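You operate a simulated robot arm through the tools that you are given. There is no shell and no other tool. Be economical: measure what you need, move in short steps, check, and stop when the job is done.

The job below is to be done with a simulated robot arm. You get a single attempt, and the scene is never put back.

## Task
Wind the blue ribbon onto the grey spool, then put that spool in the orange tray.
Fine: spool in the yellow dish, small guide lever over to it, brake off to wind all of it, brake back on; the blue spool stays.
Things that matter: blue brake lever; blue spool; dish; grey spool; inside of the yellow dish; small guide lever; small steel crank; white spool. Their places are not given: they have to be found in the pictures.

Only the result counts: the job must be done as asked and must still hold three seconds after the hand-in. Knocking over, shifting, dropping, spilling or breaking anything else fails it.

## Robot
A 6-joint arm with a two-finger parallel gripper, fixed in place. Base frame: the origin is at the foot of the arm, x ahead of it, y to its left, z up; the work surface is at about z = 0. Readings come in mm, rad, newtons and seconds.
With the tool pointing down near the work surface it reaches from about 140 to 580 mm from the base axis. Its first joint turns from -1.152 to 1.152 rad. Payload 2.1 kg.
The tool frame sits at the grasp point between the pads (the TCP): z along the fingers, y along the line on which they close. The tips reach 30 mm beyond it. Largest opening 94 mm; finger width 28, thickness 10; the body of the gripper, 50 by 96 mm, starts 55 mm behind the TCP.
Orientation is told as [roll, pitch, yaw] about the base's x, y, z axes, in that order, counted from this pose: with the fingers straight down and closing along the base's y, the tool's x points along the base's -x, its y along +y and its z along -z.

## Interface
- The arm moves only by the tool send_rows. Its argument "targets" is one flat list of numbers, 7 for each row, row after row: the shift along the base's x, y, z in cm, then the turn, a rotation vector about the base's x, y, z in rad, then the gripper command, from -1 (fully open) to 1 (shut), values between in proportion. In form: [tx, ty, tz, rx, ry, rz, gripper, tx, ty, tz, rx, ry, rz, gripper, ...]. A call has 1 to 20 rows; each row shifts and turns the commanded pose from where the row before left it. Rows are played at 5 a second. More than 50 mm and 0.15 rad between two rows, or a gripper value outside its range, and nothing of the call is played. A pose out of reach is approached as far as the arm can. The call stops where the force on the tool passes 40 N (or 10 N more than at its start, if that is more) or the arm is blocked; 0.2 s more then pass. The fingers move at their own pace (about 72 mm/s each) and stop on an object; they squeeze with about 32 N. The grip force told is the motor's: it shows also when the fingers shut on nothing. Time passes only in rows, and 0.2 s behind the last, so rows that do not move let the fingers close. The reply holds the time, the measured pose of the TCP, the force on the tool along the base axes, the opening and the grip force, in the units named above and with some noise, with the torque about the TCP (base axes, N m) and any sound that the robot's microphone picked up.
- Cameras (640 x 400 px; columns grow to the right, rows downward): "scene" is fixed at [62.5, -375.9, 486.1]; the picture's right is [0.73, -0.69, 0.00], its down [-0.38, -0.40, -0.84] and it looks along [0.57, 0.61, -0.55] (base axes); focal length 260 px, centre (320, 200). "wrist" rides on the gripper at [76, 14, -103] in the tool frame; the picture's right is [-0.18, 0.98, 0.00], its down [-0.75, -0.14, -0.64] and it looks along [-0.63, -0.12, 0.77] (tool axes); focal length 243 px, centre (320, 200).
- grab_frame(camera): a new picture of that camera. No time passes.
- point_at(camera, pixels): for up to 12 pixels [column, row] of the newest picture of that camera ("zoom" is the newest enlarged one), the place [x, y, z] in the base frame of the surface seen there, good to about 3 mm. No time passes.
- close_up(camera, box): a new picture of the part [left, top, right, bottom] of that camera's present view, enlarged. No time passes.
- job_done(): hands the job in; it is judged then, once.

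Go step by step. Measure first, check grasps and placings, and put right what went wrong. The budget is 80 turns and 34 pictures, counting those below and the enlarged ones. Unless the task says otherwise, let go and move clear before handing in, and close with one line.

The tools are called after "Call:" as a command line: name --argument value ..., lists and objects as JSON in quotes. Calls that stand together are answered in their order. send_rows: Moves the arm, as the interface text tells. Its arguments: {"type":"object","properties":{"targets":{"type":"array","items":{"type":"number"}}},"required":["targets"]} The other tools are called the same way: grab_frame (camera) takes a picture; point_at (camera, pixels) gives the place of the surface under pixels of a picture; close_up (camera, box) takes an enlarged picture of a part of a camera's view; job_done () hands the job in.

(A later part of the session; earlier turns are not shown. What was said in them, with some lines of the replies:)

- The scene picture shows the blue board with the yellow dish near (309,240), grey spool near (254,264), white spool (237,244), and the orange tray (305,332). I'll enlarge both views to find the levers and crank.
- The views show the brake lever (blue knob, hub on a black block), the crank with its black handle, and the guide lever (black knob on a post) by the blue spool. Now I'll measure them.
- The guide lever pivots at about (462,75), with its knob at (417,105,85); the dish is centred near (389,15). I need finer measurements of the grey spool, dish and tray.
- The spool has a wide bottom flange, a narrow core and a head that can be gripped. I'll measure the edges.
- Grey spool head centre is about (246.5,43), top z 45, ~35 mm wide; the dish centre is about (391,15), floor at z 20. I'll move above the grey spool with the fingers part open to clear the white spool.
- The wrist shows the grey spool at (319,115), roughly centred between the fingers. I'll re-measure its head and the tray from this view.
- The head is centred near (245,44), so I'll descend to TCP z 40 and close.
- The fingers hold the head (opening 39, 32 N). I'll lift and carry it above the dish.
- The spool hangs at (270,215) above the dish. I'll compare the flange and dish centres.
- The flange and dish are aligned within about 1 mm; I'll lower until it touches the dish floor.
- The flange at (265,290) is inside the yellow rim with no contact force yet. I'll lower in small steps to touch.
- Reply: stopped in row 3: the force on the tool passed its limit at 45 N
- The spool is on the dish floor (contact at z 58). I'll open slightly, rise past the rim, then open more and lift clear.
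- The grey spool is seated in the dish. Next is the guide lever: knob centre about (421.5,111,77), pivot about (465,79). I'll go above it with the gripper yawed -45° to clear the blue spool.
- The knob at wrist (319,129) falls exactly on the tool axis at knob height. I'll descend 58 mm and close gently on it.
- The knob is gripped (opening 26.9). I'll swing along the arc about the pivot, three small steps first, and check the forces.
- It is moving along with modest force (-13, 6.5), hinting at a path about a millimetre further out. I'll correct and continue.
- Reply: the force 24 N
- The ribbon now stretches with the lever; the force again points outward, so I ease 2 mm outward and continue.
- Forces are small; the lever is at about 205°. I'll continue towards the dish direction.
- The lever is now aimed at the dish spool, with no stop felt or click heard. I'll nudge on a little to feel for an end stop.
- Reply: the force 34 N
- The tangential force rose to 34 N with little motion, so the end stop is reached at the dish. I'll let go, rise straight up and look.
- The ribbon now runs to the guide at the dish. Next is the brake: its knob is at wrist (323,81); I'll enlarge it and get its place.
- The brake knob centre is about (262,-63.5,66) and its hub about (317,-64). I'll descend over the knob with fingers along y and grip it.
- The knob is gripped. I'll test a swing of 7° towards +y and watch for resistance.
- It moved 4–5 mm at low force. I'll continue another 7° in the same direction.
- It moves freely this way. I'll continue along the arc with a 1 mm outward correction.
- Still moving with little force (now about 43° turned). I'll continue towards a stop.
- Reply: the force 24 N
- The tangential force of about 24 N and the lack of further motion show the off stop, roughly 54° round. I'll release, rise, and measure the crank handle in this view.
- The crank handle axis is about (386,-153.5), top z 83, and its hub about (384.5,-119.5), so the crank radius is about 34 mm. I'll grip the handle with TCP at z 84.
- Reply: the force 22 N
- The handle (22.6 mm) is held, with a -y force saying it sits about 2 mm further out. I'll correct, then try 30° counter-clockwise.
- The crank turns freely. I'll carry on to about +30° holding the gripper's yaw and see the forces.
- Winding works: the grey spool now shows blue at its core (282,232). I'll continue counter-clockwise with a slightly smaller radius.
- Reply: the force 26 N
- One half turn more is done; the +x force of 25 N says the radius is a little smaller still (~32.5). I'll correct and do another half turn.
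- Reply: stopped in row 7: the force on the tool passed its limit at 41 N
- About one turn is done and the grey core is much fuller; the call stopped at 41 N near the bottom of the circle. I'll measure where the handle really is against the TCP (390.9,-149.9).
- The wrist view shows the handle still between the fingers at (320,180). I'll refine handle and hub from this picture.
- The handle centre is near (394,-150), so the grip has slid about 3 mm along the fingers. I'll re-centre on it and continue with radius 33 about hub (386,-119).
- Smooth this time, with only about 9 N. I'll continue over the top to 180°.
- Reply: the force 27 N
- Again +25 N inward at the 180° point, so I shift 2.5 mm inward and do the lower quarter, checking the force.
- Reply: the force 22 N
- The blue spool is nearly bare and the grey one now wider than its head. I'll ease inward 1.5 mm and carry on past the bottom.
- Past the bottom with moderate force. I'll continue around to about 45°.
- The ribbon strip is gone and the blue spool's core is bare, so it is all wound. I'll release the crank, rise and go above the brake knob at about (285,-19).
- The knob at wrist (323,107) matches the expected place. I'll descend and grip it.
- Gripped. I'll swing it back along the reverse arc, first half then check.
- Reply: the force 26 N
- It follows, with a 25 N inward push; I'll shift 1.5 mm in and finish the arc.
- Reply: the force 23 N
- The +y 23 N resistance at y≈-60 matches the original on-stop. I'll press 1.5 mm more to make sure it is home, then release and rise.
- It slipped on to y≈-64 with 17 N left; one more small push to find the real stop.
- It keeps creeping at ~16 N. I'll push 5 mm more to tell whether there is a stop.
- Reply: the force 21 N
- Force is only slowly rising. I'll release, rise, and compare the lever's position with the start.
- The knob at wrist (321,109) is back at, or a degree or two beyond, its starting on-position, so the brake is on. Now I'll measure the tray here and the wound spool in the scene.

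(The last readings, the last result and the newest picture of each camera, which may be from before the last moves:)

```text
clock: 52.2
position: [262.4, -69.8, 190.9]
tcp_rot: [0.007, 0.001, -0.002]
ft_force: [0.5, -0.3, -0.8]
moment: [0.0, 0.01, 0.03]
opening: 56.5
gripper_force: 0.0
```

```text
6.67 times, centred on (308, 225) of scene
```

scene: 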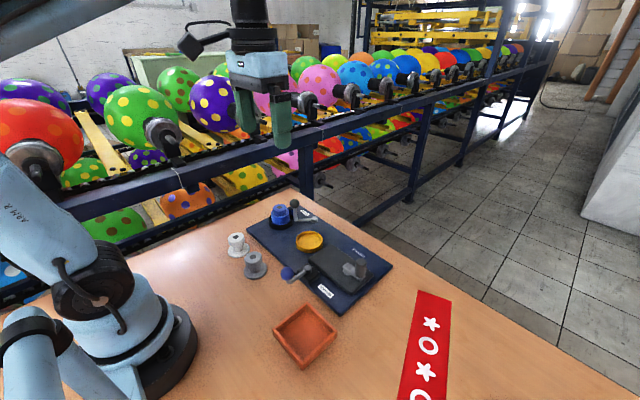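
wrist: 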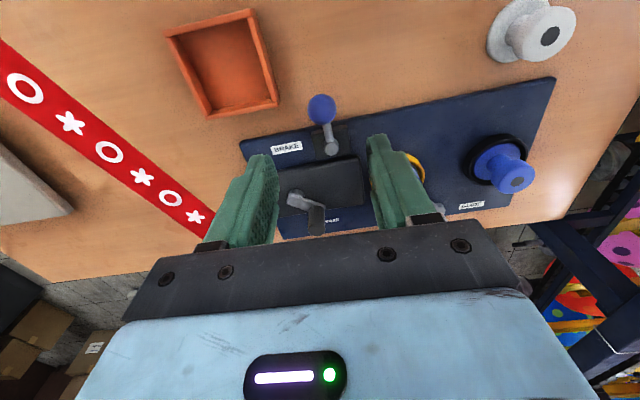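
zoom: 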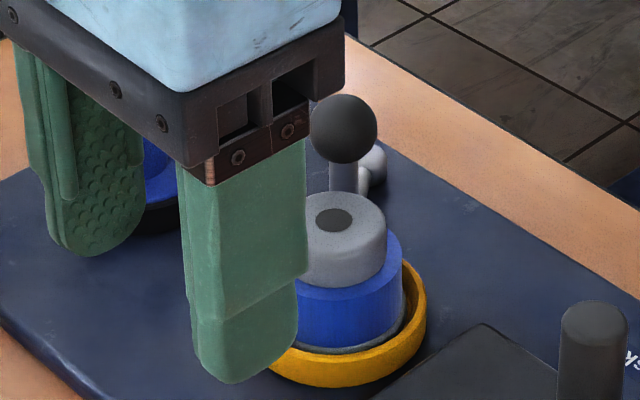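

Tray centre is about (225,-160), floor z≈5, rim z≈22. I'll measure the wound spool's head and ribbon ledge.

Call:
point_at --camera "zoom" --pixels '[[335, 220], [386, 225], [345, 265], [345, 283], [345, 292], [345, 300], [345, 340], [393, 255], [400, 260], [345, 125]]'

```text
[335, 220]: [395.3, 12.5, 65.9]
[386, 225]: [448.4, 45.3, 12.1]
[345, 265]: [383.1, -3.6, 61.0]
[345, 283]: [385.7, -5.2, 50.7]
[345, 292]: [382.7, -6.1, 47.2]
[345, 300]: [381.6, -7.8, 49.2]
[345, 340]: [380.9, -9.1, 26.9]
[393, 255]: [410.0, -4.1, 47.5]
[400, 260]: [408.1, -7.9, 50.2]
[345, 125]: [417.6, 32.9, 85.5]
```

The ribbon ledge is at z≈48 and the head spans 48–65, so I'll grip the head with TCP at z 81 and yaw +0.72 to keep clear of the guide knob. First I go above it.

Call:
send_rows --targets '[2.15, 1.41, -0.3, 0, 0, 0.12, -0.2, 2.15, 1.41, -0.3, 0, 0, 0.12, -0.2, 2.15, 1.41, -0.3, 0, 0, 0.12, -0.2, 2.15, 1.41, -0.3, 0, 0, 0.12, -0.2, 2.15, 1.41, -0.3, 0, 0, 0.12, -0.2, 2.15, 1.41, -0.3, 0, 0, 0.12, -0.2, 0, 0, 0, 0, 0, 0, -0.2]'

Call:
grab_frame --camera "wrist"

```text
clock: 53.8
position: [391.4, 15.0, 170.8]
tcp_rot: [0.007, 0.002, 0.721]
ft_force: [-0.2, -0.4, 0.4]
moment: [0.04, 0.05, 0.0]
opening: 56.5
gripper_force: 0.0
```

```text
4 pictures are left
```

wrist: 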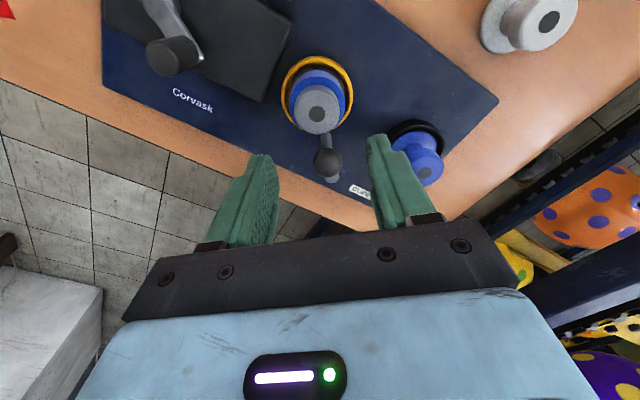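

The head at wrist (317,113) is centred within 2–3 mm; I'll nudge 1 mm and descend, then close.

Call:
send_rows --targets '[0.1, -0.12, -3.5, 0, 0, 0, -0.2, 0, 0, -3.0, 0, 0, 0, -0.2, 0, 0, -2.5, 0, 0, 0, -0.2, 0, 0, 0, 0, 0, 0, 1, 0, 0, 0, 0, 0, 0, 1, 0, 0, 0, 0, 0, 0, 1]'

```text
clock: 55.2
position: [393.3, 12.5, 81.9]
tcp_rot: [0.006, 0.004, 0.72]
ft_force: [0.7, -1.3, 0.8]
moment: [-0.08, -0.02, 0.03]
opening: 37.8
gripper_force: 31.7
```

The head is held (37.8 mm, 32 N). I'll lift straight up 10 cm and check.

Call:
send_rows --targets '[0, 0, 1, 0, 0, 0, 1, 0, 0, 2, 0, 0, 0, 1, 0, 0, 3, 0, 0, 0, 1, 0, 0, 4, 0, 0, 0, 1, 0, 0, 0, 0, 0, 0, 1]'

Call:
grab_frame --camera "scene"

```text
clock: 56.4
position: [393.0, 13.9, 182.2]
tcp_rot: [0.006, 0.002, 0.718]
ft_force: [0.1, 0.3, -0.3]
moment: [-0.02, 0.02, 0.03]
opening: 38.0
gripper_force: 32.5
```

```text
3 pictures are left
```

scene: 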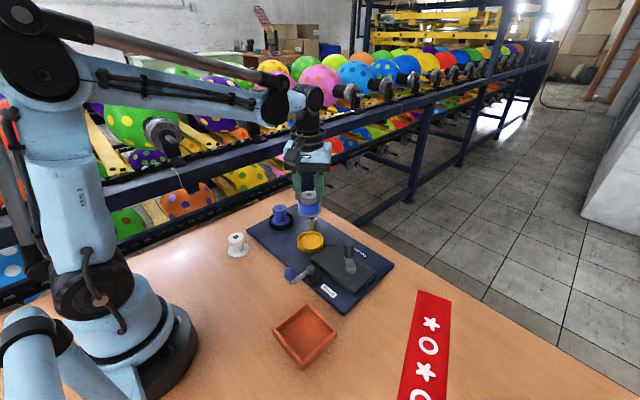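

The spool hangs in the gripper and everything else is in place. I'll carry it over the tray centre (225,-160).

Call:
send_rows --targets '[-2.1, -2.175, 0, 0, 0, -0.09, 1, -2.1, -2.175, 0, 0, 0, -0.09, 1, -2.1, -2.175, 0, 0, 0, -0.09, 1, -2.1, -2.175, 0, 0, 0, -0.09, 1, -2.1, -2.175, 0, 0, 0, -0.09, 1, -2.1, -2.175, 0, 0, 0, -0.09, 1, -2.1, -2.175, 0, 0, 0, -0.09, 1, -2.1, -2.175, 0, 0, 0, -0.09, 1, 0, 0, -4, 0, 0, 0, 1, 0, 0, -4, 0, 0, 0, 1, 0, 0, 0, 0, 0, 0, 1]'

Call:
close_up --camera "scene" --box '[220, 260, 380, 360]'

```text
clock: 58.8
position: [223.3, -161.9, 101.5]
tcp_rot: [0.007, 0.002, -0.001]
ft_force: [0.1, -0.1, -1.0]
moment: [0.01, 0.02, 0.01]
opening: 37.9
gripper_force: 32.3
```

```text
4.00 times, centred on (300, 310) of scene
```

zoom: 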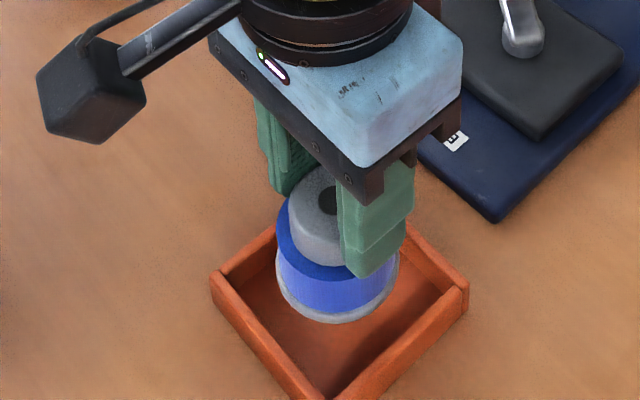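

The spool is over the tray with its base about 39 mm up. I'll lower to touch the floor (TCP about 67).

Call:
send_rows --targets '[0.1, 0.1, -1.5, 0, 0, 0, 1, 0, 0, -1.3, 0, 0, 0, 1, 0, 0, -0.25, 0, 0, 0, 1, 0, 0, -0.2, 0, 0, 0, 1, 0, 0, -0.15, 0, 0, 0, 1, 0, 0, -0.15, 0, 0, 0, 1]'

```text
clock: 60.2
position: [225.8, -160.4, 66.7]
tcp_rot: [0.007, 0.001, -0.004]
ft_force: [-2.4, -0.1, 24.1]
moment: [-0.15, 0.06, -0.04]
opening: 37.9
gripper_force: 31.9
```

It touched the tray floor (24 N up at z 66.7). I'll release and rise clear.

Call:
send_rows --targets '[0, 0, 0.05, 0, 0, 0, 1, 0, 0, 0, 0, 0, 0, -0.2, 0, 0, 0, 0, 0, 0, -0.2, 0, 0, 2, 0, 0, 0, -0.2, 0, 0, 4, 0, 0, 0, -0.2, 0, 0, 4, 0, 0, 0, -0.2, 0, 0, 4, 0, 0, 0, -0.2, 0, 4, 3, 0, 0, 0, -0.2, 0, 4, 0, 0, 0, 0, -0.2, 0, 4, 0, 0, 0, 0, -0.2]'

Call:
close_up --camera "scene" --box '[210, 190, 410, 370]'

```text
clock: 62.4
position: [226.3, -40.2, 237.3]
tcp_rot: [0.006, 0.001, -0.002]
ft_force: [-0.1, 0.0, 0.4]
moment: [0.02, 0.02, -0.01]
opening: 56.4
gripper_force: 0.0
```

```text
2.22 times, centred on (310, 280) of scene
```

zoom: 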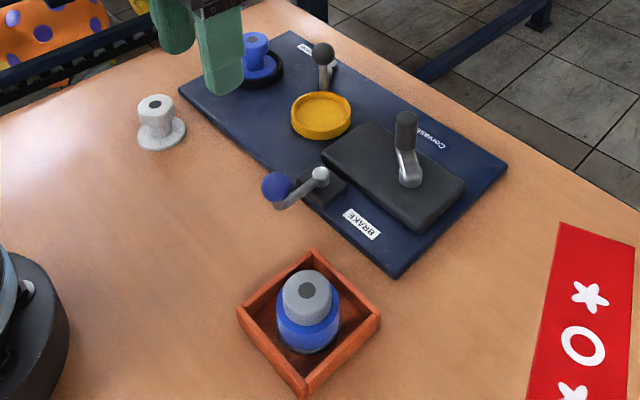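

The spool with the blue ribbon stands in the orange tray at (308,310). The brake is back on, the guide lever is at the dish and the blue spool is still in its seat. The hand is clear, so I'm handing in.

Call:
job_done

```text
The job is handed in.
```

The blue ribbon is wound onto the grey spool, which now stands in the orange tray. The guide lever is over at the dish, the blue spool is still in its seat, and the brake is back on. I felt no hard stop there, so I set it by its starting position, and it sits a degree or two further over.
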